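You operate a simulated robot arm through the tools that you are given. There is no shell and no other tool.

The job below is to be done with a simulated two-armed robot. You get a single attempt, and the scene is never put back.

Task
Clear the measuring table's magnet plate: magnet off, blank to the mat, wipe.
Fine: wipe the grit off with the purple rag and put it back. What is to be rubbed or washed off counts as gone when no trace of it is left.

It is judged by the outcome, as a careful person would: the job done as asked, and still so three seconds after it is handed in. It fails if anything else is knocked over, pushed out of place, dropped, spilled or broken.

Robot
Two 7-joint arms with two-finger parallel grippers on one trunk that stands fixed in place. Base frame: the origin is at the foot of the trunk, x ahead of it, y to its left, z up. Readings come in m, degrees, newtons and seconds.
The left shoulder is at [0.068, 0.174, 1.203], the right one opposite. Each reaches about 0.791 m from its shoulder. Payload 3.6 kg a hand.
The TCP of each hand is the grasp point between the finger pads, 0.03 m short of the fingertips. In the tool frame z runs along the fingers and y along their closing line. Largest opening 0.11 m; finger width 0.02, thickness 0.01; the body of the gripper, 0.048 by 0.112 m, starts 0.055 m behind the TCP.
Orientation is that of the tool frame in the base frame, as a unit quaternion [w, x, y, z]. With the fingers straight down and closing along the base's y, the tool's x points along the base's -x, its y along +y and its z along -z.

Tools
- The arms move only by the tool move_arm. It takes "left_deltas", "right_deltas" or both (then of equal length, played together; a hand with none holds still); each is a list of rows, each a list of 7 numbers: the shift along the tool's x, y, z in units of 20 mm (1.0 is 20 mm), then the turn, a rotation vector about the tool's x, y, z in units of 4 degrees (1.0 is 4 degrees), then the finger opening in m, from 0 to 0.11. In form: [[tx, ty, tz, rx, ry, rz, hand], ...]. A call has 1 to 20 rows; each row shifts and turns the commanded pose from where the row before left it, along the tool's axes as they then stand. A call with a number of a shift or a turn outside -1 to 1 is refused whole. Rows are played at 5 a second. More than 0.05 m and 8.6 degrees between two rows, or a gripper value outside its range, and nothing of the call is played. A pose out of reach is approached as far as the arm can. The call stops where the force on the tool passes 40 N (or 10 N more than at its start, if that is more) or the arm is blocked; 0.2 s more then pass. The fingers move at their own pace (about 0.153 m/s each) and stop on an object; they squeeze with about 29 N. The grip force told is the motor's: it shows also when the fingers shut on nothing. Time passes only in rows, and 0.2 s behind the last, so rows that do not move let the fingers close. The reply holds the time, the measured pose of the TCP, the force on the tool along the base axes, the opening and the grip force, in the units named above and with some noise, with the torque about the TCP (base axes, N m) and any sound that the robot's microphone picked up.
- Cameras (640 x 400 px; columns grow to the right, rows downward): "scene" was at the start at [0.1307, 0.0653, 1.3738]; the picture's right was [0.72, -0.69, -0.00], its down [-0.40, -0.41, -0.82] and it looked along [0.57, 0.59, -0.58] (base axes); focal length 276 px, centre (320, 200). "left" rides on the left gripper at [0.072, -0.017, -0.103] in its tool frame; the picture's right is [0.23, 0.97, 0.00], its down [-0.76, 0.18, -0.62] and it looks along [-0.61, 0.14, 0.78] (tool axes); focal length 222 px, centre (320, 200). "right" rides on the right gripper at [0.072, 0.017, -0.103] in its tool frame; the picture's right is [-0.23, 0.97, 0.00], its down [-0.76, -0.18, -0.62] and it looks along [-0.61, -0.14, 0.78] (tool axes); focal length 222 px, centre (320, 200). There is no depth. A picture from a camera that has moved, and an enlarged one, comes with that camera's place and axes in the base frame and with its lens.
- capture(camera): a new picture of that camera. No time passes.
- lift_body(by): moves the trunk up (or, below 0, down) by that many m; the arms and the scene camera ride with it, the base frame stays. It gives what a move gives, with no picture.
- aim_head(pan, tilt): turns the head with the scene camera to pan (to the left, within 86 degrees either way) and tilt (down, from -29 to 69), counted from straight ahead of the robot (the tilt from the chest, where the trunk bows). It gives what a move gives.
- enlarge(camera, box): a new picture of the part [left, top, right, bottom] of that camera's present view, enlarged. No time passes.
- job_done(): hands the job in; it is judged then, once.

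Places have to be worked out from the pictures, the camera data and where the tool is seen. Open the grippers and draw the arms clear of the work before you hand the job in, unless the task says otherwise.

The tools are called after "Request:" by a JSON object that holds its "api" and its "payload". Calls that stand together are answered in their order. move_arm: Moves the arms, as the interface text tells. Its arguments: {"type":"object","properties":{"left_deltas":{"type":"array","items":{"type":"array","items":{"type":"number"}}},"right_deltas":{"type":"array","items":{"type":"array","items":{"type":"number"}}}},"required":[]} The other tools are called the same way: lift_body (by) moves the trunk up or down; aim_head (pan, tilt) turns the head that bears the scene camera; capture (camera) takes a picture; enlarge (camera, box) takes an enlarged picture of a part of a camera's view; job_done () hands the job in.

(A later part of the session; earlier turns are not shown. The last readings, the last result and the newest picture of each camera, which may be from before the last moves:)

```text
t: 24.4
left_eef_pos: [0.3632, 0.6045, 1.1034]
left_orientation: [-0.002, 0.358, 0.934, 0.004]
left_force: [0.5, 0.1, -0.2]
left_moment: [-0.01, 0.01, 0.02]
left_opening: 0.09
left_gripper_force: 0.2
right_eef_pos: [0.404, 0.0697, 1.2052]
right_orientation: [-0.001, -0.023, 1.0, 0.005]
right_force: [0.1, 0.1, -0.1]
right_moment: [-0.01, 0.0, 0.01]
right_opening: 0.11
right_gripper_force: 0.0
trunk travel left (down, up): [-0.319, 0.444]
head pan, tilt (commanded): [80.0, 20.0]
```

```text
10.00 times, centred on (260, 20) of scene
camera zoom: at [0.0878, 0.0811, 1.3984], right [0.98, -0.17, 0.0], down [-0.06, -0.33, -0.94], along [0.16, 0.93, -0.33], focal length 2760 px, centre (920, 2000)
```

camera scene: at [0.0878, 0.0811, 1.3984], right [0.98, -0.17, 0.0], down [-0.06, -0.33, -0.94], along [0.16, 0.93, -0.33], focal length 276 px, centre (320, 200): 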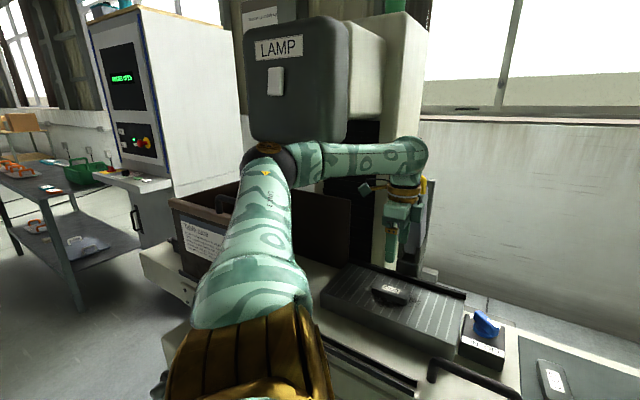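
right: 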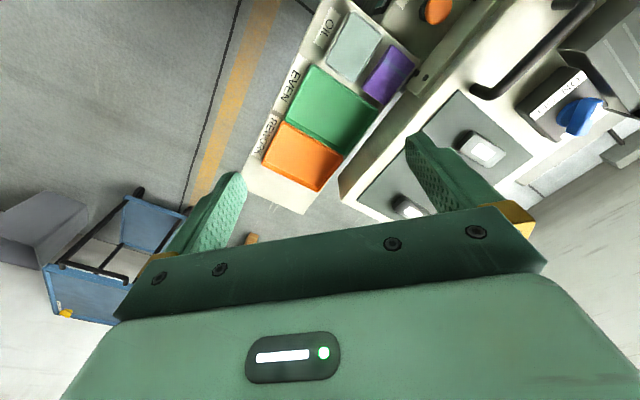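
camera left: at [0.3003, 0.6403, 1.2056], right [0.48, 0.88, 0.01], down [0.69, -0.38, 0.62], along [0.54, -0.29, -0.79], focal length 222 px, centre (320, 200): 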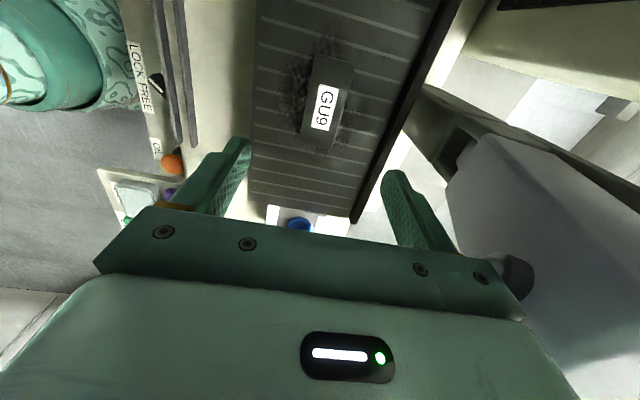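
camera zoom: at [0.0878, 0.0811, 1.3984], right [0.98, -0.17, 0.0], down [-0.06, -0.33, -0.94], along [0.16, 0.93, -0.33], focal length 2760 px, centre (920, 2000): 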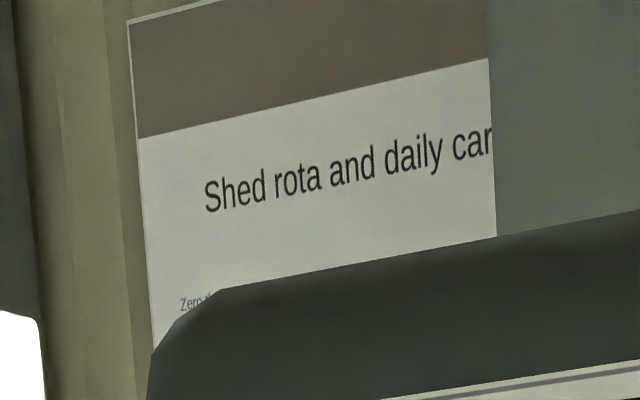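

The notice holds only general upkeep lines so far (part is hidden). The elbow sits right under the LAMP box's lower edge, so I lower the trunk 7 cm to free it; the fingertips stay above the blank.

Request:
{"api": "lift_body", "payload": {"by": -0.07}}

Request:
{"api": "capture", "payload": {"camera": "scene"}}

Request:
{"api": "capture", "payload": {"camera": "left"}}

```text
t: 25.5
left_eef_pos: [0.3613, 0.6148, 1.0285]
left_orientation: [0.0, 0.358, 0.934, 0.0]
left_force: [-0.4, 0.5, 0.0]
left_moment: [0.07, 0.01, -0.01]
left_opening: 0.0898
left_gripper_force: 0.1
right_eef_pos: [0.4016, 0.078, 1.1361]
right_orientation: [0.0, -0.022, 1.0, 0.0]
right_force: [0.1, -1.1, -1.1]
right_moment: [0.0, -0.01, 0.0]
right_opening: 0.11
right_gripper_force: 0.0
trunk travel left (down, up): [-0.249, 0.514]
head pan, tilt (commanded): [80.0, 20.0]
```

```text
taken
camera scene: at [0.1158, 0.0925, 1.3264], right [0.98, -0.17, 0.0], down [-0.06, -0.34, -0.94], along [0.16, 0.93, -0.34], focal length 276 px, centre (320, 200)
```

scene: 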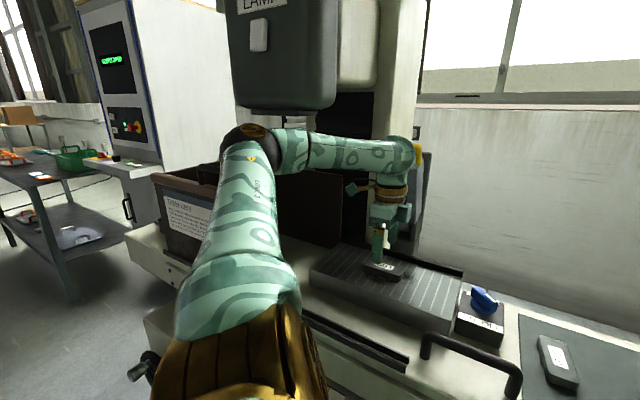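

```text
taken
camera left: at [0.2982, 0.6504, 1.1308], right [0.48, 0.88, 0.0], down [0.68, -0.38, 0.62], along [0.55, -0.3, -0.78], focal length 222 px, centre (320, 200)
```

left: 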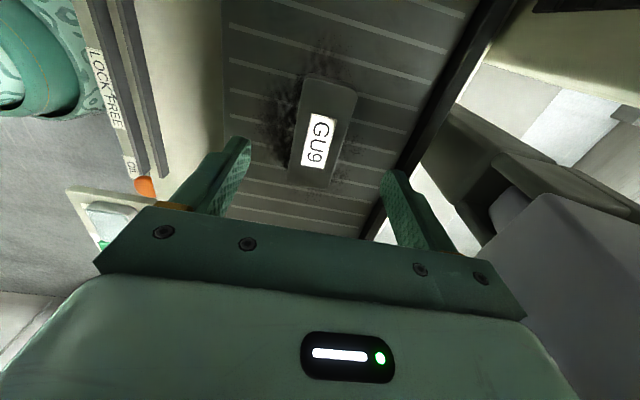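

Lowering the trunk freed the arm: the left TCP is back at its commanded place (0.361, 0.615, 1.028). I enlarge the hand view to refine the blank's place before descending.

Request:
{"api": "enlarge", "payload": {"camera": "left", "box": [220, 50, 420, 210]}}

```text
2.50 times, centred on (320, 130) of left
camera zoom: at [0.2982, 0.6504, 1.1308], right [0.48, 0.88, 0.0], down [0.68, -0.38, 0.62], along [0.55, -0.3, -0.78], focal length 555 px, centre (320, 375)
```

zoom: 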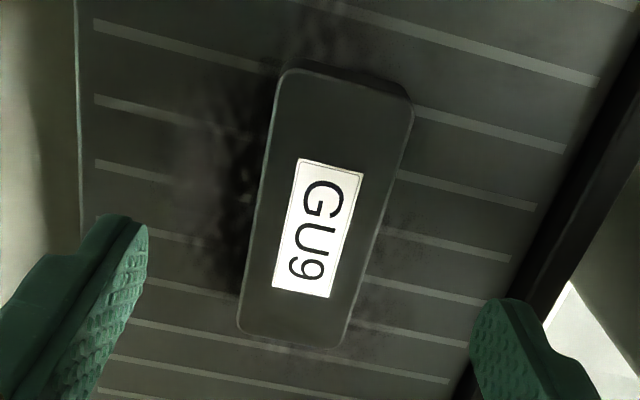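

Blank centre refined to (0.365, 0.612). I descend so the fingertips sit a few mm above the plate on each side of it.

Request:
{"api": "move_arm", "payload": {"left_deltas": [[-0.23, 0.02, 0, 0, 0, 0, 0.075], [0, 0, 0.8, 0, 0, 0, 0.075], [0, 0, 0.8, 0, 0, 0, 0.075], [0, 0, 0.5, 0, 0, 0, 0.075], [0, 0, 0.3, 0, 0, 0, 0.075], [0, 0, 0, 0, 0, 0, 0.075]]}}

Request:
{"api": "capture", "payload": {"camera": "left"}}

Request:
{"api": "enlarge", "payload": {"camera": "scene", "box": [300, 170, 480, 310]}}

```text
t: 26.9
left_eef_pos: [0.3659, 0.611, 0.9793]
left_orientation: [-0.001, 0.357, 0.934, 0.0]
left_force: [-0.5, -0.3, 0.3]
left_moment: [0.0, 0.02, 0.0]
left_opening: 0.075
left_gripper_force: 0.1
right_eef_pos: [0.4031, 0.0794, 1.1349]
right_orientation: [-0.001, -0.023, 1.0, 0.001]
right_force: [-0.1, 0.1, -0.5]
right_moment: [-0.03, 0.01, -0.03]
right_opening: 0.1099
right_gripper_force: 0.1
trunk travel left (down, up): [-0.249, 0.514]
head pan, tilt (commanded): [80.0, 20.0]
```

```text
taken
camera left: at [0.3036, 0.6477, 1.0813], right [0.48, 0.88, 0.0], down [0.69, -0.38, 0.62], along [0.55, -0.3, -0.78], focal length 222 px, centre (320, 200)
```

left: 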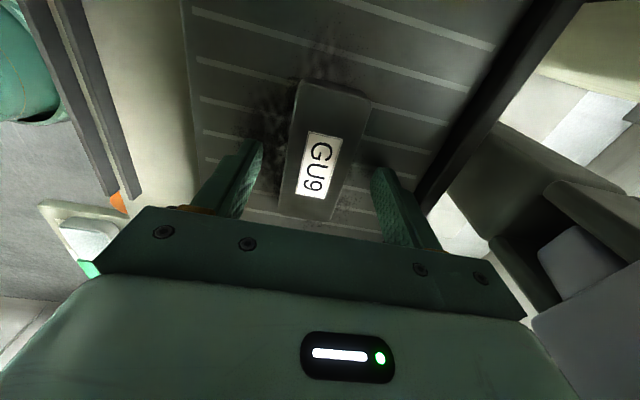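

```text
2.86 times, centred on (390, 240) of scene
camera zoom: at [0.1165, 0.0936, 1.3261], right [0.98, -0.17, 0.0], down [-0.06, -0.34, -0.94], along [0.16, 0.93, -0.34], focal length 789 px, centre (120, 86)
```

zoom: 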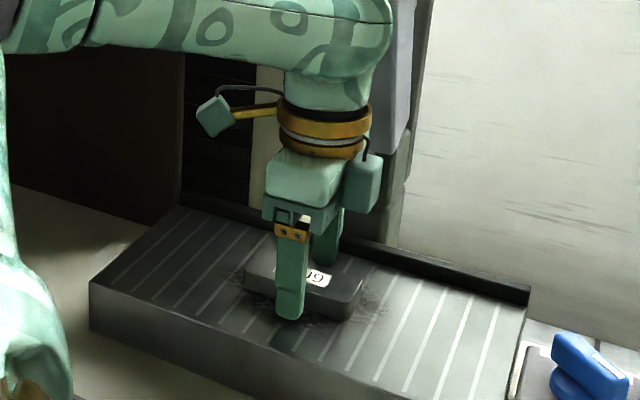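

The fingers straddle the blank cleanly with tips ~1 cm over the plate. I lower 4 mm more and close.

Request:
{"api": "move_arm", "payload": {"left_deltas": [[0, 0, 0.2, 0, 0, 0, 0.075], [0, 0, 0, 0, 0, 0, 0.0], [0, 0, 0, 0, 0, 0, 0.0], [0, 0, 0, 0, 0, 0, 0.0]]}}

Request:
{"api": "capture", "payload": {"camera": "left"}}

```text
t: 27.9
left_eef_pos: [0.3669, 0.6117, 0.9753]
left_orientation: [0.0, 0.357, 0.934, 0.0]
left_force: [0.8, 0.0, 3.3]
left_moment: [-0.24, -0.24, -0.01]
left_opening: 0.0395
left_gripper_force: 28.7
right_eef_pos: [0.4032, 0.0788, 1.1362]
right_orientation: [0.0, -0.023, 1.0, 0.0]
right_force: [-0.1, -0.4, -0.1]
right_moment: [0.02, 0.01, 0.01]
right_opening: 0.1099
right_gripper_force: 0.0
trunk travel left (down, up): [-0.249, 0.514]
head pan, tilt (commanded): [80.0, 20.0]
```

```text
taken
camera left: at [0.3032, 0.6476, 1.0779], right [0.48, 0.88, 0.0], down [0.69, -0.38, 0.62], along [0.55, -0.3, -0.78], focal length 222 px, centre (320, 200)
```

left: 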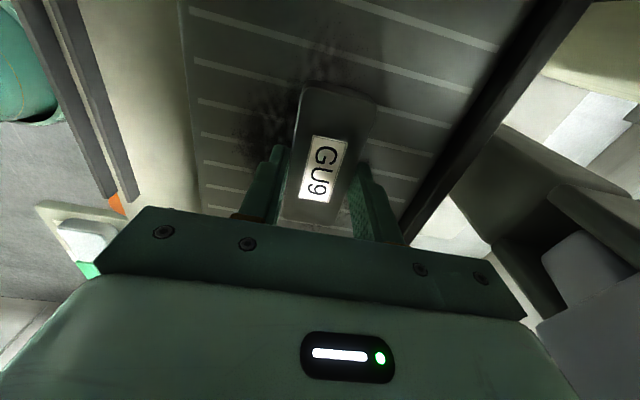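

The blank is gripped at its 39.5 mm width. I lift it 6 cm straight up, moving the right arm out of the way to the right meanwhile, and look whether it comes free.

Request:
{"api": "move_arm", "payload": {"left_deltas": [[0, 0, -0.3, 0, 0, 0, 0], [0, 0, -0.7, 0, 0, 0, 0], [0, 0, -1, 0, 0, 0, 0], [0, 0, -1, 0, 0, 0, 0], [0, 0, 0, 0, 0, 0, 0], [0, 0, 0, 0, 0, 0, 0], [0, 0, 0, 0, 0, 0, 0], [0, 0, 0, 0, 0, 0, 0]], "right_deltas": [[0, -0.9, 0, 0, 0, 0, 0.11], [0, -0.9, 0, 0, 0, 0, 0.11], [0, -0.9, 0, 0, 0, 0, 0.11], [0, -0.9, 0, 0, 0, 0, 0.11], [0, -0.9, 0, 0, 0, 0, 0.11], [0, -0.9, 0, 0, 0, 0, 0.11], [0, -0.9, 0, 0, 0, 0, 0.11], [0, -0.9, 0, 0, 0, 0, 0.11]]}}

Request:
{"api": "aim_head", "payload": {"pan": 46.1, "tilt": 38}}

Request:
{"api": "capture", "payload": {"camera": "scene"}}

Request:
{"api": "capture", "payload": {"camera": "left"}}

```text
t: 29.7
left_eef_pos: [0.3656, 0.6118, 1.0346]
left_orientation: [0.0, 0.358, 0.934, 0.001]
left_force: [-0.2, -1.1, 0.2]
left_moment: [0.02, 0.02, -0.04]
left_opening: 0.0
left_gripper_force: 28.9
right_eef_pos: [0.4099, -0.0639, 1.1364]
right_orientation: [-0.001, -0.023, 1.0, 0.0]
right_force: [-0.2, 0.4, 0.1]
right_moment: [0.01, -0.02, 0.02]
right_opening: 0.1097
right_gripper_force: 0.1
trunk travel left (down, up): [-0.249, 0.514]
head pan, tilt (commanded): [80.0, 20.0]
```

```text
t: 30.7
left_eef_pos: [0.366, 0.6124, 1.035]
left_orientation: [0.0, 0.358, 0.934, 0.0]
left_force: [1.0, -0.3, -0.2]
left_moment: [-0.03, -0.01, 0.02]
left_opening: 0.0001
left_gripper_force: 29.1
right_eef_pos: [0.4089, -0.0627, 1.1355]
right_orientation: [-0.001, -0.023, 1.0, 0.0]
right_force: [-0.5, 0.8, -0.9]
right_moment: [0.0, -0.02, -0.01]
right_opening: 0.1099
right_gripper_force: 0.0
trunk travel left (down, up): [-0.249, 0.514]
head pan, tilt (commanded): [46.1, 38.0]
```

```text
taken
camera scene: at [0.1602, 0.0641, 1.2977], right [0.72, -0.69, 0.0], down [-0.43, -0.44, -0.79], along [0.55, 0.57, -0.62], focal length 276 px, centre (320, 200)
```

scene: 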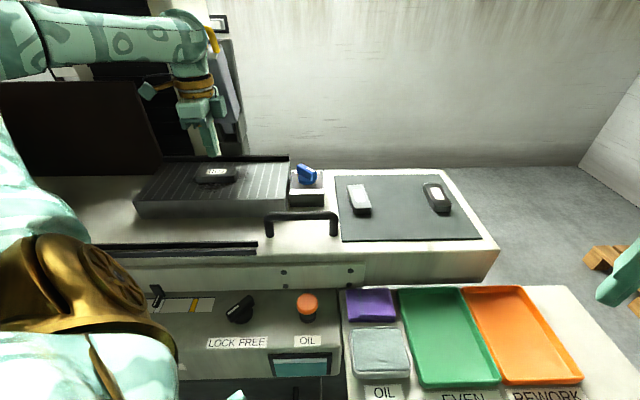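

```text
taken
camera left: at [0.3032, 0.6482, 1.137], right [0.48, 0.88, 0.0], down [0.69, -0.38, 0.62], along [0.55, -0.3, -0.78], focal length 222 px, centre (320, 200)
```

left: 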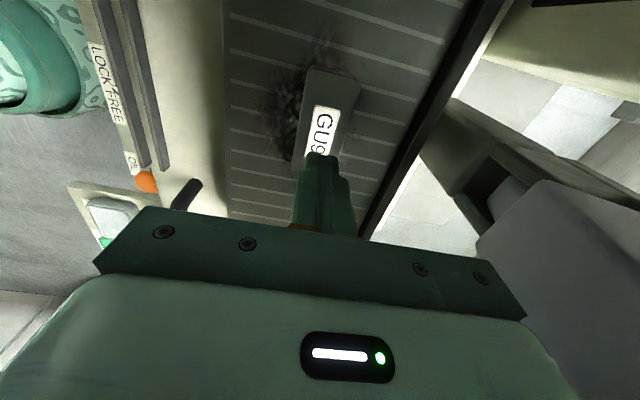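

The fingers came up empty; the blank stayed on the plate. I check the knob's state and the blank's place again.

Request:
{"api": "enlarge", "payload": {"camera": "scene", "box": [280, 150, 344, 210]}}

Request:
{"api": "enlarge", "payload": {"camera": "scene", "box": [130, 140, 300, 225]}}

Request:
{"api": "enlarge", "payload": {"camera": "left", "box": [220, 50, 420, 210]}}

```text
6.67 times, centred on (312, 180) of scene
camera zoom: at [0.1602, 0.0641, 1.2977], right [0.72, -0.69, 0.0], down [-0.43, -0.44, -0.79], along [0.55, 0.57, -0.62], focal length 1840 px, centre (373, 333)
```

zoom: 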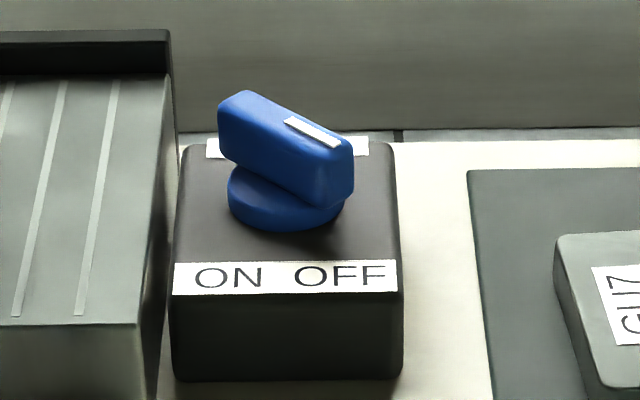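

```text
3.76 times, centred on (215, 182) of scene
camera zoom: at [0.1602, 0.0641, 1.2977], right [0.72, -0.69, 0.0], down [-0.43, -0.44, -0.79], along [0.55, 0.57, -0.62], focal length 1039 px, centre (715, 266)
```

zoom: 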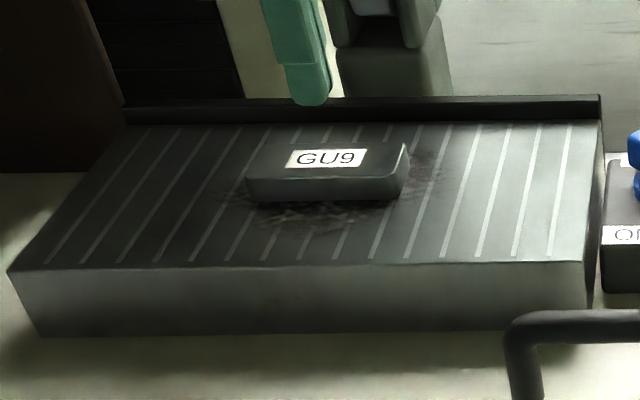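

```text
2.50 times, centred on (320, 130) of left
camera zoom: at [0.3032, 0.6482, 1.137], right [0.48, 0.88, 0.0], down [0.69, -0.38, 0.62], along [0.55, -0.3, -0.78], focal length 555 px, centre (320, 375)
```

zoom: 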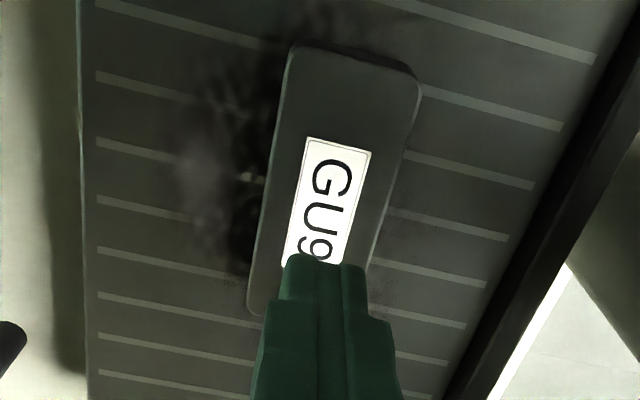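

The knob still points to OFF, and the blank only shifted a few mm toward the hand's centre, so my grip slipped. I go down again, a little lower this time, grip, and lift just a few mm while watching the force.

Request:
{"api": "move_arm", "payload": {"left_deltas": [[0, 0, 0, 0, 0, 0, 0.075], [0, 0, 0, 0, 0, 0, 0.075], [0, 0, 0, 0, 0, 0, 0.075], [0, 0, 1, 0, 0, 0, 0.075], [0, 0, 1, 0, 0, 0, 0.075], [0, 0, 0.9, 0, 0, 0, 0.075], [0, 0, 0.25, 0, 0, 0, 0.075], [0, 0, 0, 0, 0, 0, 0.075]]}}

Request:
{"api": "capture", "payload": {"camera": "left"}}

Request:
{"api": "enlarge", "payload": {"camera": "scene", "box": [130, 120, 300, 225]}}

```text
t: 32.5
left_eef_pos: [0.3659, 0.6118, 0.9743]
left_orientation: [0.001, 0.358, 0.934, 0.002]
left_force: [1.5, 4.1, 20.7]
left_moment: [-0.48, 0.54, -0.1]
left_opening: 0.0728
left_gripper_force: 0.0
right_eef_pos: [0.4084, -0.0641, 1.1373]
right_orientation: [0.0, -0.022, 1.0, 0.001]
right_force: [0.2, 0.7, 0.3]
right_moment: [-0.04, -0.01, -0.02]
right_opening: 0.1099
right_gripper_force: 0.1
trunk travel left (down, up): [-0.249, 0.514]
head pan, tilt (commanded): [46.1, 38.0]
```

```text
taken
camera left: at [0.3025, 0.6472, 1.0779], right [0.48, 0.88, 0.0], down [0.68, -0.38, 0.62], along [0.55, -0.3, -0.78], focal length 222 px, centre (320, 200)
```

left: 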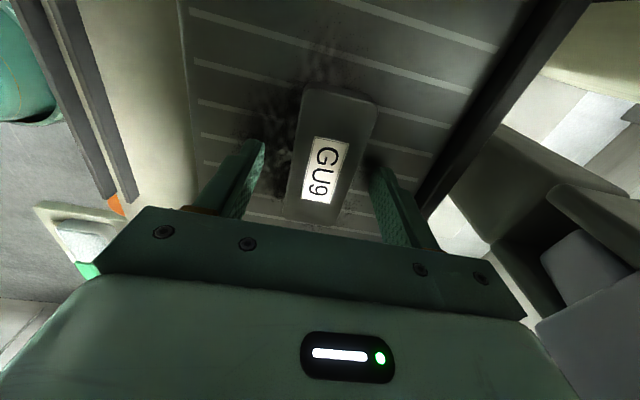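

```text
3.76 times, centred on (215, 172) of scene
camera zoom: at [0.1592, 0.0626, 1.2982], right [0.72, -0.69, 0.0], down [-0.43, -0.44, -0.79], along [0.55, 0.57, -0.61], focal length 1039 px, centre (715, 304)
```

zoom: 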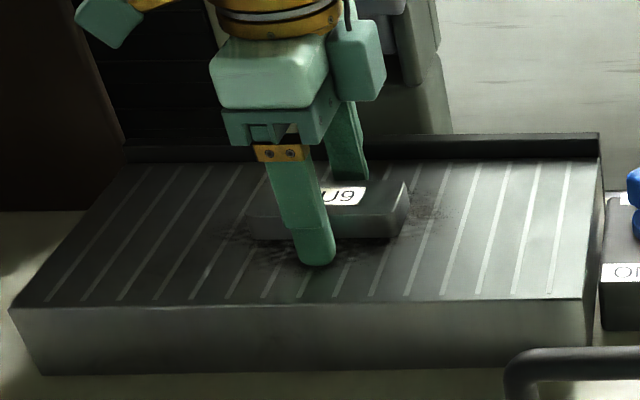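

The fingertips touch the plate at TCP z≈0.974, so the earlier grip was deep enough. I rise 2 mm, grip, and lift just slightly to feel what holds the blank.

Request:
{"api": "move_arm", "payload": {"left_deltas": [[0, 0, -0.15, 0, 0, 0, 0.075], [0, 0, 0, 0, 0, 0, 0.0], [0, 0, 0, 0, 0, 0, 0.0], [0, 0, 0, 0, 0, 0, 0.0], [0, 0, -0.06, 0, 0, 0, 0.0], [0, 0, -0.06, 0, 0, 0, 0.0]]}}

```text
t: 33.9
left_eef_pos: [0.3653, 0.6112, 0.9756]
left_orientation: [-0.001, 0.357, 0.934, -0.002]
left_force: [0.3, -0.1, -0.2]
left_moment: [-0.02, -0.02, -0.01]
left_opening: 0.0396
left_gripper_force: 28.7
right_eef_pos: [0.4097, -0.0622, 1.1352]
right_orientation: [-0.001, -0.023, 1.0, 0.0]
right_force: [-0.2, -0.4, -0.5]
right_moment: [0.0, 0.0, 0.02]
right_opening: 0.11
right_gripper_force: 0.1
trunk travel left (down, up): [-0.249, 0.514]
head pan, tilt (commanded): [46.1, 38.0]
```

No load yet. I lift 3 mm more in small steps.

Request:
{"api": "move_arm", "payload": {"left_deltas": [[0, 0, -0.08, 0, 0, 0, 0.0], [0, 0, -0.08, 0, 0, 0, 0.0]]}}

Request:
{"api": "enlarge", "payload": {"camera": "scene", "box": [180, 150, 260, 200]}}

```text
t: 34.5
left_eef_pos: [0.365, 0.6119, 0.9804]
left_orientation: [0.0, 0.358, 0.934, -0.001]
left_force: [0.1, -0.1, -4.8]
left_moment: [-0.04, 0.0, -0.04]
left_opening: 0.0398
left_gripper_force: 28.6
right_eef_pos: [0.4095, -0.0628, 1.1368]
right_orientation: [-0.001, -0.023, 1.0, 0.0]
right_force: [-0.2, 0.2, -0.1]
right_moment: [0.02, 0.0, -0.03]
right_opening: 0.1099
right_gripper_force: 0.0
trunk travel left (down, up): [-0.249, 0.514]
head pan, tilt (commanded): [46.1, 38.0]
```

```text
8.00 times, centred on (220, 175) of scene
camera zoom: at [0.1606, 0.0644, 1.2976], right [0.72, -0.69, 0.0], down [-0.43, -0.44, -0.79], along [0.55, 0.57, -0.62], focal length 2208 px, centre (1120, 400)
```

zoom: 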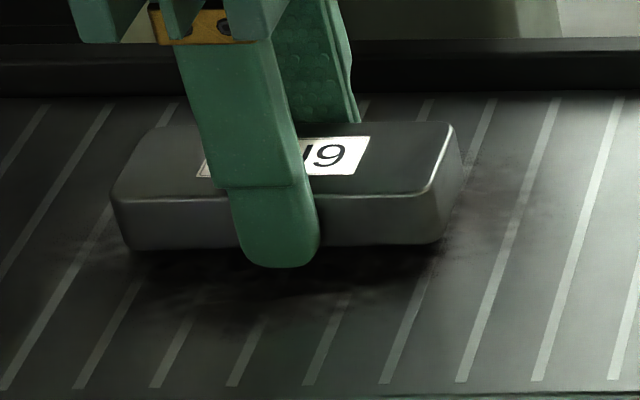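

About 4.8 N hangs on the hand, which fits the blank's own weight: it is free and lifted a few mm. I keep lifting slowly to see whether it holds.

Request:
{"api": "move_arm", "payload": {"left_deltas": [[0, 0, -0.1, 0, 0, 0, 0.0], [0, 0, -0.15, 0, 0, 0, 0.0], [0, 0, -0.2, 0, 0, 0, 0.0], [0, 0, 0, 0, 0, 0, 0.0]]}}

Request:
{"api": "enlarge", "payload": {"camera": "scene", "box": [180, 150, 260, 200]}}

Request:
{"api": "capture", "payload": {"camera": "left"}}

```text
t: 35.5
left_eef_pos: [0.3659, 0.6124, 0.9878]
left_orientation: [0.0, 0.358, 0.934, -0.001]
left_force: [-0.1, 1.0, -5.8]
left_moment: [-0.02, -0.02, 0.01]
left_opening: 0.04
left_gripper_force: 29.3
right_eef_pos: [0.4088, -0.0639, 1.1366]
right_orientation: [-0.001, -0.023, 1.0, 0.0]
right_force: [-0.3, 0.2, -0.5]
right_moment: [0.04, -0.01, -0.01]
right_opening: 0.1101
right_gripper_force: 0.1
trunk travel left (down, up): [-0.249, 0.514]
head pan, tilt (commanded): [46.1, 38.0]
```

```text
8.00 times, centred on (220, 175) of scene
camera zoom: at [0.1606, 0.0645, 1.2976], right [0.72, -0.69, 0.0], down [-0.43, -0.44, -0.79], along [0.55, 0.57, -0.62], focal length 2208 px, centre (1120, 400)
```

zoom: 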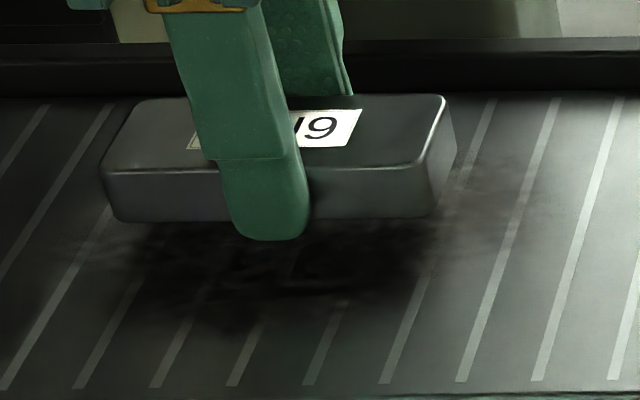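

```text
taken
camera left: at [0.3029, 0.6492, 1.0917], right [0.48, 0.88, 0.0], down [0.69, -0.38, 0.62], along [0.55, -0.3, -0.78], focal length 222 px, centre (320, 200)
```

left: 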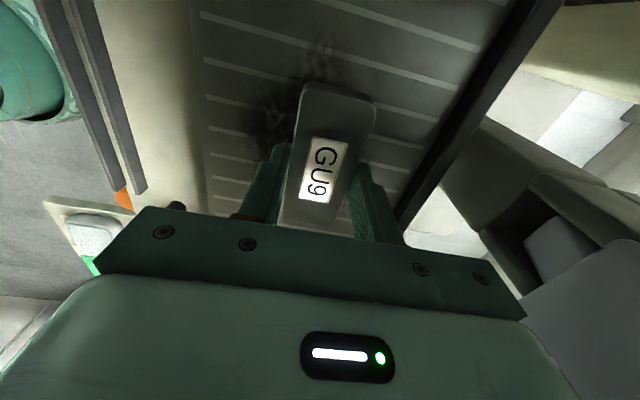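

The blank is now clear of the plate by about 1 cm and holds. I lift it gently to travelling height with slow steps.

Request:
{"api": "move_arm", "payload": {"left_deltas": [[0, 0, -0.15, 0, 0, 0, 0.0], [0, 0, -0.25, 0, 0, 0, 0.0], [0, 0, -0.35, 0, 0, 0, 0.0], [0, 0, -0.4, 0, 0, 0, 0.0], [0, 0, -0.4, 0, 0, 0, 0.0], [0, 0, -0.35, 0, 0, 0, 0.0], [0, 0, -0.25, 0, 0, 0, 0.0], [0, 0, -0.15, 0, 0, 0, 0.0]]}}

Request:
{"api": "enlarge", "payload": {"camera": "scene", "box": [130, 100, 330, 225]}}

Request:
{"api": "capture", "payload": {"camera": "left"}}

```text
t: 37.3
left_eef_pos: [0.3657, 0.613, 1.035]
left_orientation: [-0.001, 0.358, 0.934, -0.001]
left_force: [0.0, -0.6, -5.1]
left_moment: [-0.01, 0.02, -0.02]
left_opening: 0.0399
left_gripper_force: 29.1
right_eef_pos: [0.41, -0.0638, 1.1361]
right_orientation: [-0.001, -0.023, 1.0, 0.0]
right_force: [-0.1, 0.2, 0.7]
right_moment: [0.01, 0.0, 0.0]
right_opening: 0.1101
right_gripper_force: 0.0
trunk travel left (down, up): [-0.249, 0.514]
head pan, tilt (commanded): [46.1, 38.0]
```

```text
3.20 times, centred on (230, 162) of scene
camera zoom: at [0.1606, 0.0644, 1.2976], right [0.72, -0.69, 0.0], down [-0.43, -0.44, -0.79], along [0.55, 0.57, -0.62], focal length 883 px, centre (608, 320)
```

zoom: 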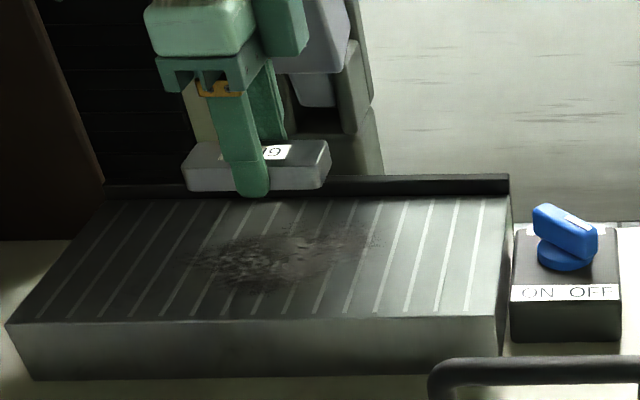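

```text
taken
camera left: at [0.3032, 0.6483, 1.1378], right [0.48, 0.88, 0.0], down [0.69, -0.38, 0.62], along [0.55, -0.3, -0.78], focal length 222 px, centre (320, 200)
```

left: 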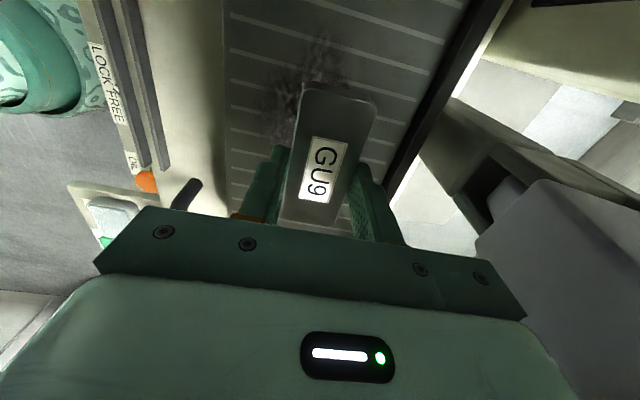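

The blank hangs securely at TCP z 1.035 and the grit patch is in view. I carry it to the right, above the knob box, toward the free middle of the mat near (0.634, 0.296), in smooth ramps.

Request:
{"api": "move_arm", "payload": {"left_deltas": [[-0.3, -0.0415, 0, 0, 0, 0, 0], [-0.5, -0.069, 0, 0, 0, 0, 0], [-0.7, -0.097, 0, 0, 0, 0, 0], [-0.9, -0.1245, 0, 0, 0, 0, 0], [-0.9, -0.1245, 0, 0, 0, 0, 0], [-0.9, -0.1245, 0, 0, 0, 0, 0], [-0.9, -0.1245, 0, 0, 0, 0, 0], [-0.9, -0.1245, 0, 0, 0, 0, 0], [-0.9, -0.1245, 0, 0, 0, 0, 0], [-0.9, -0.1245, 0, 0, 0, 0, 0], [-0.9, -0.1245, 0, 0, 0, 0, 0], [-0.7, -0.097, 0, 0, 0, 0, 0], [-0.5, -0.069, 0, 0, 0, 0, 0], [-0.3, -0.0415, 0, 0, 0, 0, 0]]}}

Request:
{"api": "capture", "payload": {"camera": "scene"}}

Request:
{"api": "capture", "payload": {"camera": "left"}}

```text
t: 40.3
left_eef_pos: [0.4998, 0.4553, 1.0352]
left_orientation: [0.0, 0.358, 0.934, -0.001]
left_force: [0.0, 0.9, -5.3]
left_moment: [-0.04, -0.04, 0.02]
left_opening: 0.0398
left_gripper_force: 28.9
right_eef_pos: [0.4107, -0.0631, 1.1364]
right_orientation: [-0.001, -0.022, 1.0, -0.001]
right_force: [-0.2, 0.3, -1.0]
right_moment: [0.02, 0.03, -0.02]
right_opening: 0.1103
right_gripper_force: 0.1
trunk travel left (down, up): [-0.249, 0.514]
head pan, tilt (commanded): [46.1, 38.0]
```

```text
taken
camera scene: at [0.1609, 0.0641, 1.2976], right [0.72, -0.69, 0.0], down [-0.43, -0.44, -0.79], along [0.55, 0.57, -0.62], focal length 276 px, centre (320, 200)
```

scene: 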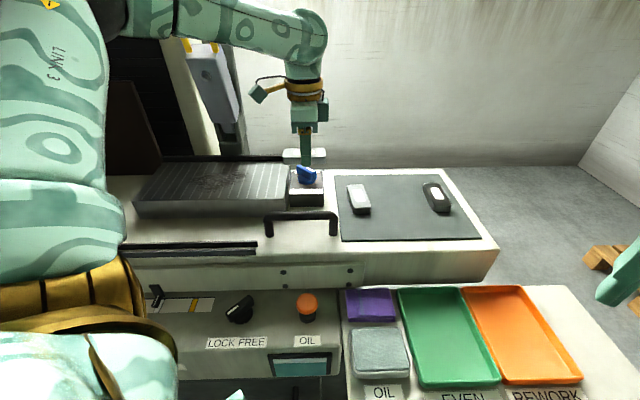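

```text
taken
camera left: at [0.4367, 0.491, 1.138], right [0.48, 0.88, 0.0], down [0.69, -0.38, 0.62], along [0.55, -0.3, -0.78], focal length 222 px, centre (320, 200)
```

left: 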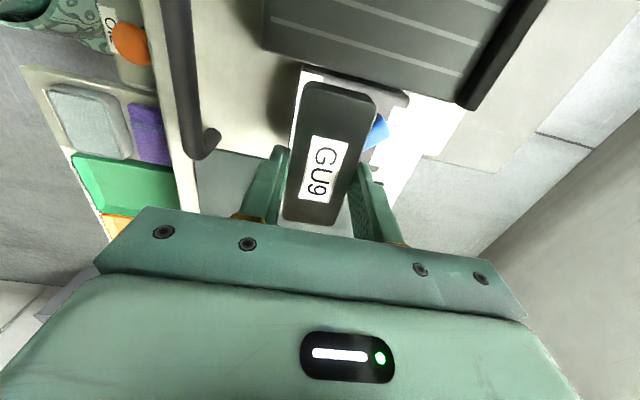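

Still held firmly, about half-way. I carry on to above the middle of the mat.

Request:
{"api": "move_arm", "payload": {"left_deltas": [[-0.3, -0.0415, 0, 0, 0, 0, 0], [-0.5, -0.069, 0, 0, 0, 0, 0], [-0.7, -0.097, 0, 0, 0, 0, 0], [-0.9, -0.1245, 0, 0, 0, 0, 0], [-0.9, -0.1245, 0, 0, 0, 0, 0], [-0.9, -0.1245, 0, 0, 0, 0, 0], [-0.9, -0.1245, 0, 0, 0, 0, 0], [-0.9, -0.1245, 0, 0, 0, 0, 0], [-0.9, -0.1245, 0, 0, 0, 0, 0], [-0.9, -0.1245, 0, 0, 0, 0, 0], [-0.9, -0.1245, 0, 0, 0, 0, 0], [-0.7, -0.097, 0, 0, 0, 0, 0], [-0.5, -0.069, 0, 0, 0, 0, 0], [-0.3, -0.0415, 0, 0, 0, 0, 0], [0, 0, 0, 0, 0, 0, 0]]}}

Request:
{"api": "capture", "payload": {"camera": "scene"}}

Request:
{"api": "capture", "payload": {"camera": "left"}}

```text
t: 43.5
left_eef_pos: [0.6317, 0.299, 1.0346]
left_orientation: [-0.001, 0.357, 0.934, 0.0]
left_force: [0.0, 0.0, -5.0]
left_moment: [-0.03, 0.0, -0.01]
left_opening: 0.0396
left_gripper_force: 29.2
right_eef_pos: [0.4106, -0.0632, 1.136]
right_orientation: [-0.001, -0.023, 1.0, 0.0]
right_force: [-0.7, -0.9, 0.6]
right_moment: [-0.02, 0.03, 0.0]
right_opening: 0.1098
right_gripper_force: 0.1
trunk travel left (down, up): [-0.249, 0.514]
head pan, tilt (commanded): [46.1, 38.0]
```

```text
taken
camera scene: at [0.1608, 0.064, 1.2976], right [0.72, -0.69, 0.0], down [-0.43, -0.44, -0.79], along [0.55, 0.57, -0.62], focal length 276 px, centre (320, 200)
```

scene: 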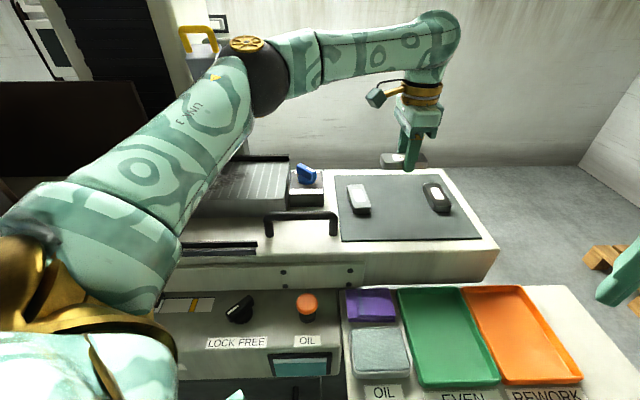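

```text
taken
camera left: at [0.5688, 0.3347, 1.1377], right [0.48, 0.88, 0.0], down [0.69, -0.38, 0.62], along [0.55, -0.3, -0.78], focal length 222 px, centre (320, 200)
```

left: 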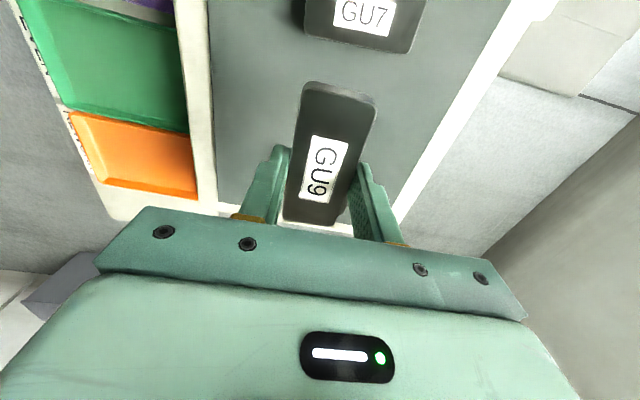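

The blank is over the free middle of the mat. I lower it to about 1 cm above the mat first.

Request:
{"api": "move_arm", "payload": {"left_deltas": [[0, 0, 0.2, 0, 0, 0, 0], [0, 0, 0.4, 0, 0, 0, 0], [0, 0, 0.6, 0, 0, 0, 0], [0, 0, 0.7, 0, 0, 0, 0], [0, 0, 0.7, 0, 0, 0, 0], [0, 0, 0.7, 0, 0, 0, 0], [0, 0, 0.5, 0, 0, 0, 0], [0, 0, 0.3, 0, 0, 0, 0], [0, 0, 0.15, 0, 0, 0, 0], [0, 0, 0, 0, 0, 0, 0]]}}

Request:
{"api": "enlarge", "payload": {"camera": "scene", "box": [330, 130, 490, 250]}}

Request:
{"api": "capture", "payload": {"camera": "left"}}

```text
t: 45.7
left_eef_pos: [0.632, 0.2966, 0.9503]
left_orientation: [0.0, 0.357, 0.934, 0.001]
left_force: [-0.1, -0.2, -5.2]
left_moment: [-0.06, 0.04, 0.04]
left_opening: 0.0399
left_gripper_force: 28.7
right_eef_pos: [0.411, -0.0635, 1.1362]
right_orientation: [-0.001, -0.023, 1.0, 0.0]
right_force: [-0.3, -0.1, 0.7]
right_moment: [-0.03, 0.0, 0.03]
right_opening: 0.1102
right_gripper_force: 0.2
trunk travel left (down, up): [-0.249, 0.514]
head pan, tilt (commanded): [46.1, 38.0]
```

```text
3.33 times, centred on (410, 190) of scene
camera zoom: at [0.161, 0.064, 1.2976], right [0.72, -0.69, 0.0], down [-0.43, -0.44, -0.79], along [0.55, 0.57, -0.62], focal length 920 px, centre (20, 233)
```

zoom: 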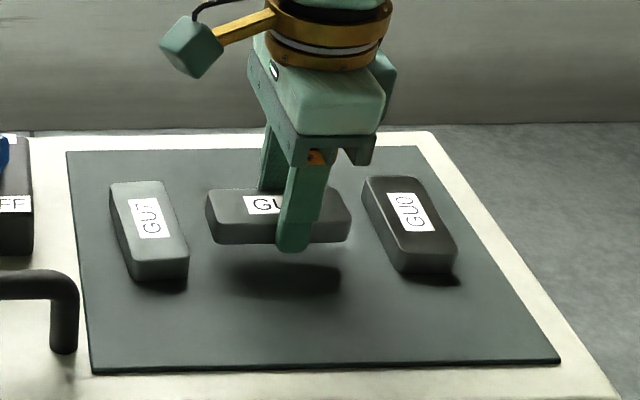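

```text
taken
camera left: at [0.5694, 0.3332, 1.0526], right [0.48, 0.88, 0.0], down [0.69, -0.38, 0.62], along [0.54, -0.3, -0.78], focal length 222 px, centre (320, 200)
```

left: 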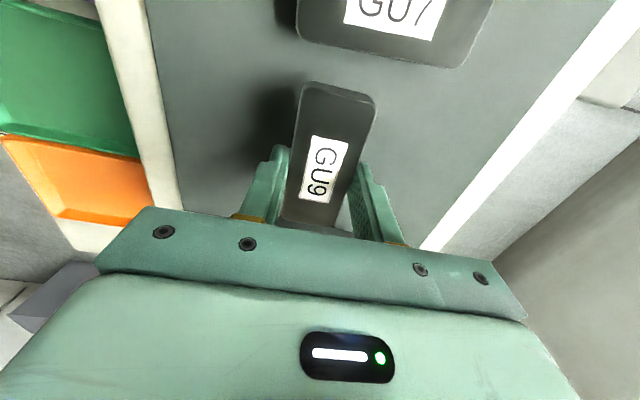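

Clear of GU7 and GU0, still ~1.5 cm up. I lower in 2 mm steps to feel for the mat.

Request:
{"api": "move_arm", "payload": {"left_deltas": [[0, 0, 0.1, 0, 0, 0, 0], [0, 0, 0.15, 0, 0, 0, 0], [0, 0, 0.15, 0, 0, 0, 0], [0, 0, 0.1, 0, 0, 0, 0], [0, 0, 0.1, 0, 0, 0, 0]]}}

Request:
{"api": "enlarge", "payload": {"camera": "scene", "box": [330, 130, 490, 250]}}

```text
t: 46.9
left_eef_pos: [0.6324, 0.2982, 0.9387]
left_orientation: [-0.001, 0.357, 0.934, -0.001]
left_force: [-0.1, -0.4, -4.8]
left_moment: [-0.01, -0.02, -0.04]
left_opening: 0.0393
left_gripper_force: 29.3
right_eef_pos: [0.4098, -0.064, 1.1356]
right_orientation: [-0.001, -0.024, 1.0, 0.0]
right_force: [-0.2, -0.3, 0.5]
right_moment: [0.02, 0.01, -0.01]
right_opening: 0.11
right_gripper_force: 0.0
trunk travel left (down, up): [-0.249, 0.514]
head pan, tilt (commanded): [46.1, 38.0]
```

```text
3.33 times, centred on (410, 190) of scene
camera zoom: at [0.161, 0.0641, 1.2976], right [0.72, -0.69, 0.0], down [-0.43, -0.44, -0.79], along [0.55, 0.57, -0.62], focal length 920 px, centre (20, 233)
```

zoom: 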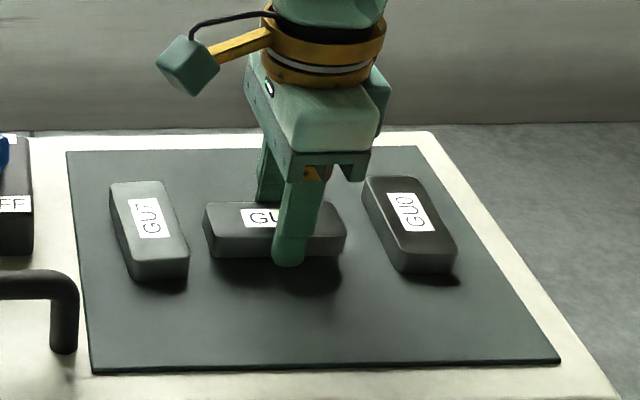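

Not yet touching (still −4.8 N). I keep going down in small steps.

Request:
{"api": "move_arm", "payload": {"left_deltas": [[0, 0, 0.1, 0, 0, 0, 0], [0, 0, 0.1, 0, 0, 0, 0]]}}

Request:
{"api": "move_arm", "payload": {"left_deltas": [[0, 0, 0.1, 0, 0, 0, 0], [0, 0, 0, 0, 0, 0, 0]]}}

```text
t: 47.5
left_eef_pos: [0.6317, 0.297, 0.9333]
left_orientation: [0.0, 0.358, 0.934, -0.001]
left_force: [0.8, -0.4, -6.1]
left_moment: [0.01, 0.0, 0.02]
left_opening: 0.0397
left_gripper_force: 29.1
right_eef_pos: [0.4102, -0.0631, 1.1362]
right_orientation: [0.0, -0.023, 1.0, 0.0]
right_force: [-0.2, 0.5, 0.0]
right_moment: [0.0, 0.01, -0.01]
right_opening: 0.1099
right_gripper_force: 0.0
trunk travel left (down, up): [-0.249, 0.514]
head pan, tilt (commanded): [46.1, 38.0]
```

```text
t: 48.1
left_eef_pos: [0.6318, 0.2975, 0.9324]
left_orientation: [0.001, 0.357, 0.934, 0.0]
left_force: [-0.3, 0.3, -4.9]
left_moment: [-0.01, -0.02, 0.0]
left_opening: 0.0398
left_gripper_force: 29.3
right_eef_pos: [0.4093, -0.0632, 1.1359]
right_orientation: [0.0, -0.023, 1.0, 0.0]
right_force: [1.0, 0.2, 0.3]
right_moment: [-0.01, 0.0, 0.0]
right_opening: 0.1098
right_gripper_force: 0.0
trunk travel left (down, up): [-0.249, 0.514]
head pan, tilt (commanded): [46.1, 38.0]
```

Still hanging free at z 0.932. I go on in 1–2 mm steps and check the picture.

Request:
{"api": "move_arm", "payload": {"left_deltas": [[0, 0, 0.1, 0, 0, 0, 0], [0, 0, 0, 0, 0, 0, 0]]}}

Request:
{"api": "move_arm", "payload": {"left_deltas": [[0, 0, 0.1, 0, 0, 0, 0], [0, 0, 0, 0, 0, 0, 0]]}}

Request:
{"api": "enlarge", "payload": {"camera": "scene", "box": [360, 160, 440, 220]}}

```text
t: 48.7
left_eef_pos: [0.6307, 0.2977, 0.9303]
left_orientation: [0.0, 0.358, 0.934, 0.0]
left_force: [0.2, 0.4, -5.3]
left_moment: [-0.03, -0.01, -0.02]
left_opening: 0.0399
left_gripper_force: 28.6
right_eef_pos: [0.4102, -0.0636, 1.1355]
right_orientation: [-0.001, -0.023, 1.0, 0.0]
right_force: [0.4, -0.3, 0.4]
right_moment: [0.0, 0.05, 0.02]
right_opening: 0.11
right_gripper_force: 0.1
trunk travel left (down, up): [-0.249, 0.514]
head pan, tilt (commanded): [46.1, 38.0]
```

```text
t: 49.3
left_eef_pos: [0.6307, 0.2975, 0.9294]
left_orientation: [0.001, 0.357, 0.934, 0.001]
left_force: [2.3, 0.3, 1.3]
left_moment: [0.1, 0.26, -0.05]
left_opening: 0.0397
left_gripper_force: 29.1
right_eef_pos: [0.4097, -0.0648, 1.1362]
right_orientation: [-0.001, -0.023, 1.0, 0.0]
right_force: [0.3, -0.5, -0.8]
right_moment: [0.02, -0.03, 0.01]
right_opening: 0.11
right_gripper_force: 0.1
trunk travel left (down, up): [-0.249, 0.514]
head pan, tilt (commanded): [46.1, 38.0]
```

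```text
6.67 times, centred on (400, 190) of scene
camera zoom: at [0.1605, 0.0638, 1.2978], right [0.72, -0.69, 0.0], down [-0.43, -0.44, -0.79], along [0.55, 0.57, -0.62], focal length 1840 px, centre (-213, 267)
```

zoom: 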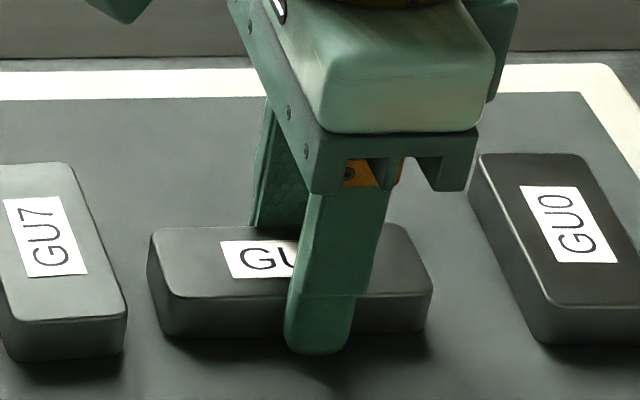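

Contact: the weight has gone to the mat (force now +1.3 N). I open the fingers slowly and rise straight up.

Request:
{"api": "move_arm", "payload": {"left_deltas": [[0, 0, 0.03, 0, 0, 0, 0.0], [0, 0, 0, 0, 0, 0, 0.05], [0, 0, 0, 0, 0, 0, 0.07], [0, 0, -0.2, 0, 0, 0, 0.07], [0, 0, -0.5, 0, 0, 0, 0.07], [0, 0, -1, 0, 0, 0, 0.07], [0, 0, -1, 0, 0, 0, 0.07], [0, 0, -1, 0, 0, 0, 0.07], [0, 0, -1, 0, 0, 0, 0.07]]}}

Request:
{"api": "enlarge", "payload": {"camera": "scene", "box": [330, 130, 490, 250]}}

Request:
{"api": "capture", "payload": {"camera": "left"}}

```text
t: 51.3
left_eef_pos: [0.6304, 0.2962, 1.021]
left_orientation: [0.0, 0.358, 0.934, 0.0]
left_force: [-0.5, 0.7, -0.5]
left_moment: [-0.01, 0.0, 0.01]
left_opening: 0.0701
left_gripper_force: 0.0
right_eef_pos: [0.4099, -0.064, 1.1367]
right_orientation: [0.0, -0.023, 1.0, 0.0]
right_force: [-0.1, 0.0, -0.4]
right_moment: [-0.01, 0.0, 0.0]
right_opening: 0.1098
right_gripper_force: 0.0
trunk travel left (down, up): [-0.249, 0.514]
head pan, tilt (commanded): [46.1, 38.0]
```

```text
3.33 times, centred on (410, 190) of scene
camera zoom: at [0.1602, 0.0637, 1.2977], right [0.72, -0.69, 0.0], down [-0.43, -0.44, -0.79], along [0.55, 0.57, -0.62], focal length 920 px, centre (20, 233)
```

zoom: 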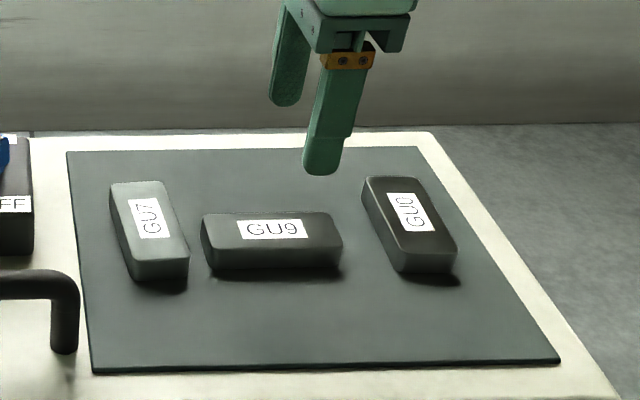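

```text
taken
camera left: at [0.568, 0.3326, 1.1252], right [0.48, 0.88, 0.0], down [0.69, -0.38, 0.62], along [0.55, -0.3, -0.78], focal length 222 px, centre (320, 200)
```

left: 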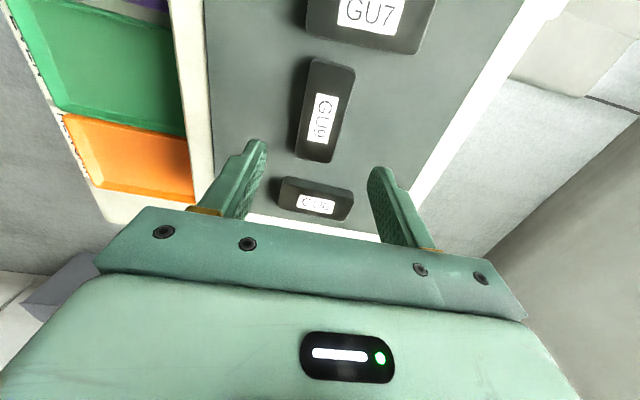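

GU9 lies flat on the mat between GU7 and GU0. Before wiping, I turn the head to read the rest of the "Table care" notice in case it concerns rags or grit.

Request:
{"api": "aim_head", "payload": {"pan": 84, "tilt": 25}}

Request:
{"api": "capture", "payload": {"camera": "scene"}}

```text
t: 52.3
left_eef_pos: [0.6296, 0.2967, 1.0211]
left_orientation: [-0.001, 0.358, 0.934, 0.0]
left_force: [-0.5, 1.2, 0.0]
left_moment: [0.01, 0.0, 0.0]
left_opening: 0.0698
left_gripper_force: 0.0
right_eef_pos: [0.4091, -0.0652, 1.136]
right_orientation: [-0.001, -0.023, 1.0, 0.0]
right_force: [-0.4, -0.7, 0.1]
right_moment: [0.0, 0.03, 0.01]
right_opening: 0.1098
right_gripper_force: 0.0
trunk travel left (down, up): [-0.249, 0.514]
head pan, tilt (commanded): [84.0, 25.0]
```

```text
taken
camera scene: at [0.1104, 0.0932, 1.318], right [0.99, -0.11, 0.0], down [-0.05, -0.42, -0.91], along [0.1, 0.9, -0.42], focal length 276 px, centre (320, 200)
```

scene: 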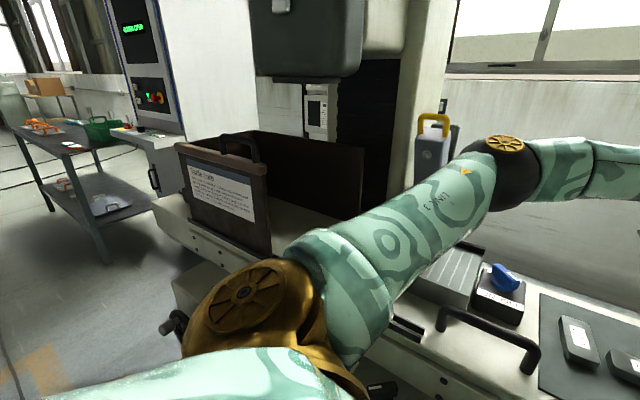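

The notice is unobstructed now, so I enlarge it.

Request:
{"api": "enlarge", "payload": {"camera": "scene", "box": [180, 155, 262, 225]}}

Request:
{"api": "enlarge", "payload": {"camera": "scene", "box": [210, 165, 260, 220]}}

Request:
{"api": "enlarge", "payload": {"camera": "scene", "box": [100, 10, 180, 110]}}

```text
5.71 times, centred on (221, 190) of scene
camera zoom: at [0.1104, 0.0932, 1.318], right [0.99, -0.11, 0.0], down [-0.05, -0.42, -0.91], along [0.1, 0.9, -0.42], focal length 1577 px, centre (886, 257)
```

zoom: 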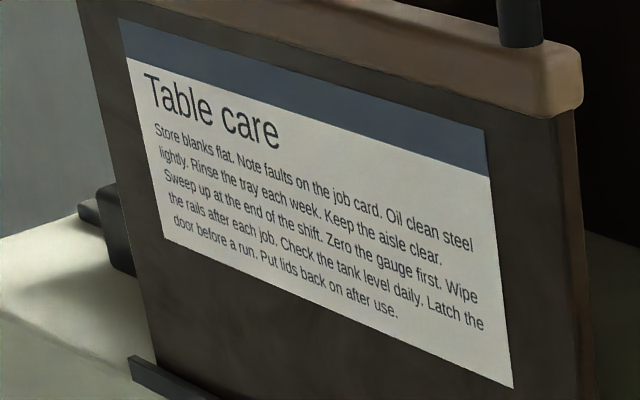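

```text
7.27 times, centred on (235, 192) of scene
camera zoom: at [0.1104, 0.0932, 1.318], right [0.99, -0.11, 0.0], down [-0.05, -0.42, -0.91], along [0.1, 0.9, -0.42], focal length 2008 px, centre (938, 254)
```

zoom: 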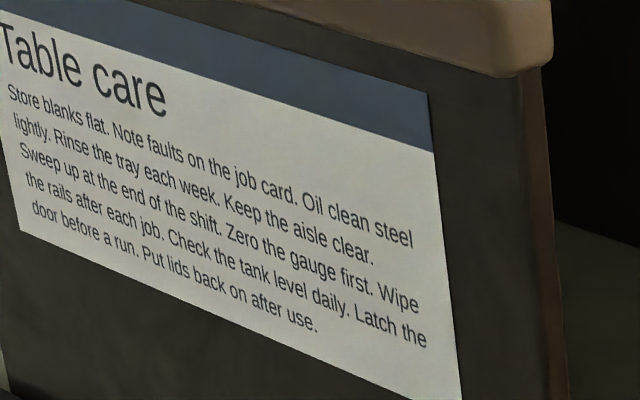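

```text
4.00 times, centred on (140, 60) of scene
camera zoom: at [0.1104, 0.0932, 1.318], right [0.99, -0.11, 0.0], down [-0.05, -0.42, -0.91], along [0.1, 0.9, -0.42], focal length 1104 px, centre (1040, 760)
```

zoom: 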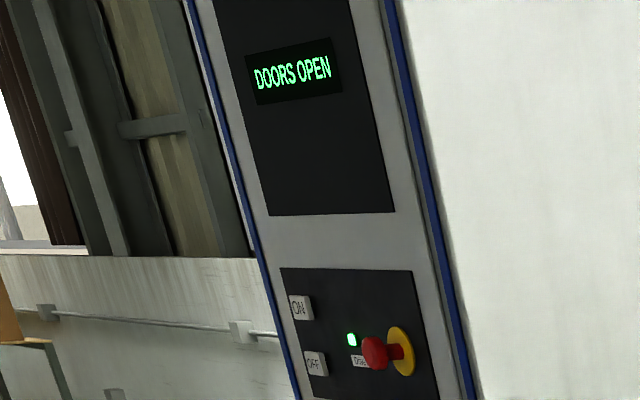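

The notice is only general upkeep (nothing about this wipe beyond the request), so I keep to the task. I now aim the head at the tray with the purple rag.

Request:
{"api": "aim_head", "payload": {"pan": 30, "tilt": 55}}

Request:
{"api": "capture", "payload": {"camera": "scene"}}

Request:
{"api": "capture", "payload": {"camera": "right"}}

```text
t: 53.5
left_eef_pos: [0.6308, 0.2962, 1.0221]
left_orientation: [0.0, 0.358, 0.934, 0.0]
left_force: [0.7, 0.5, -0.2]
left_moment: [-0.02, 0.01, 0.0]
left_opening: 0.0698
left_gripper_force: 0.0
right_eef_pos: [0.4091, -0.0637, 1.1357]
right_orientation: [-0.001, -0.023, 1.0, -0.001]
right_force: [0.0, 0.3, 0.3]
right_moment: [-0.02, -0.01, 0.0]
right_opening: 0.11
right_gripper_force: 0.0
trunk travel left (down, up): [-0.249, 0.514]
head pan, tilt (commanded): [30.0, 55.0]
```

```text
taken
camera scene: at [0.163, 0.0377, 1.274], right [0.5, -0.87, 0.0], down [-0.71, -0.41, -0.57], along [0.5, 0.29, -0.82], focal length 276 px, centre (320, 200)
```

scene: 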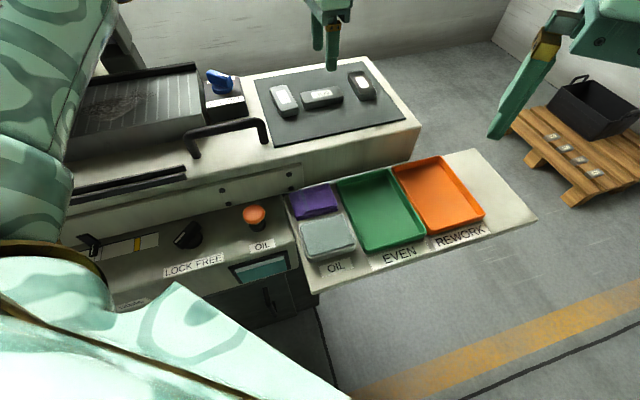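

```text
taken
camera right: at [0.3356, -0.0489, 1.2397], right [0.18, 0.98, 0.0], down [0.77, -0.14, 0.62], along [0.61, -0.11, -0.78], focal length 222 px, centre (320, 200)
```

right: 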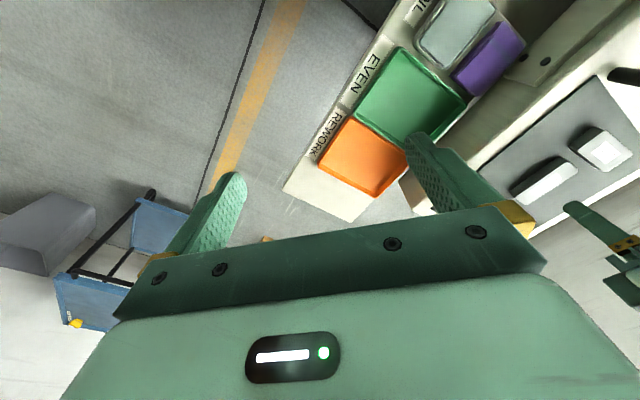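

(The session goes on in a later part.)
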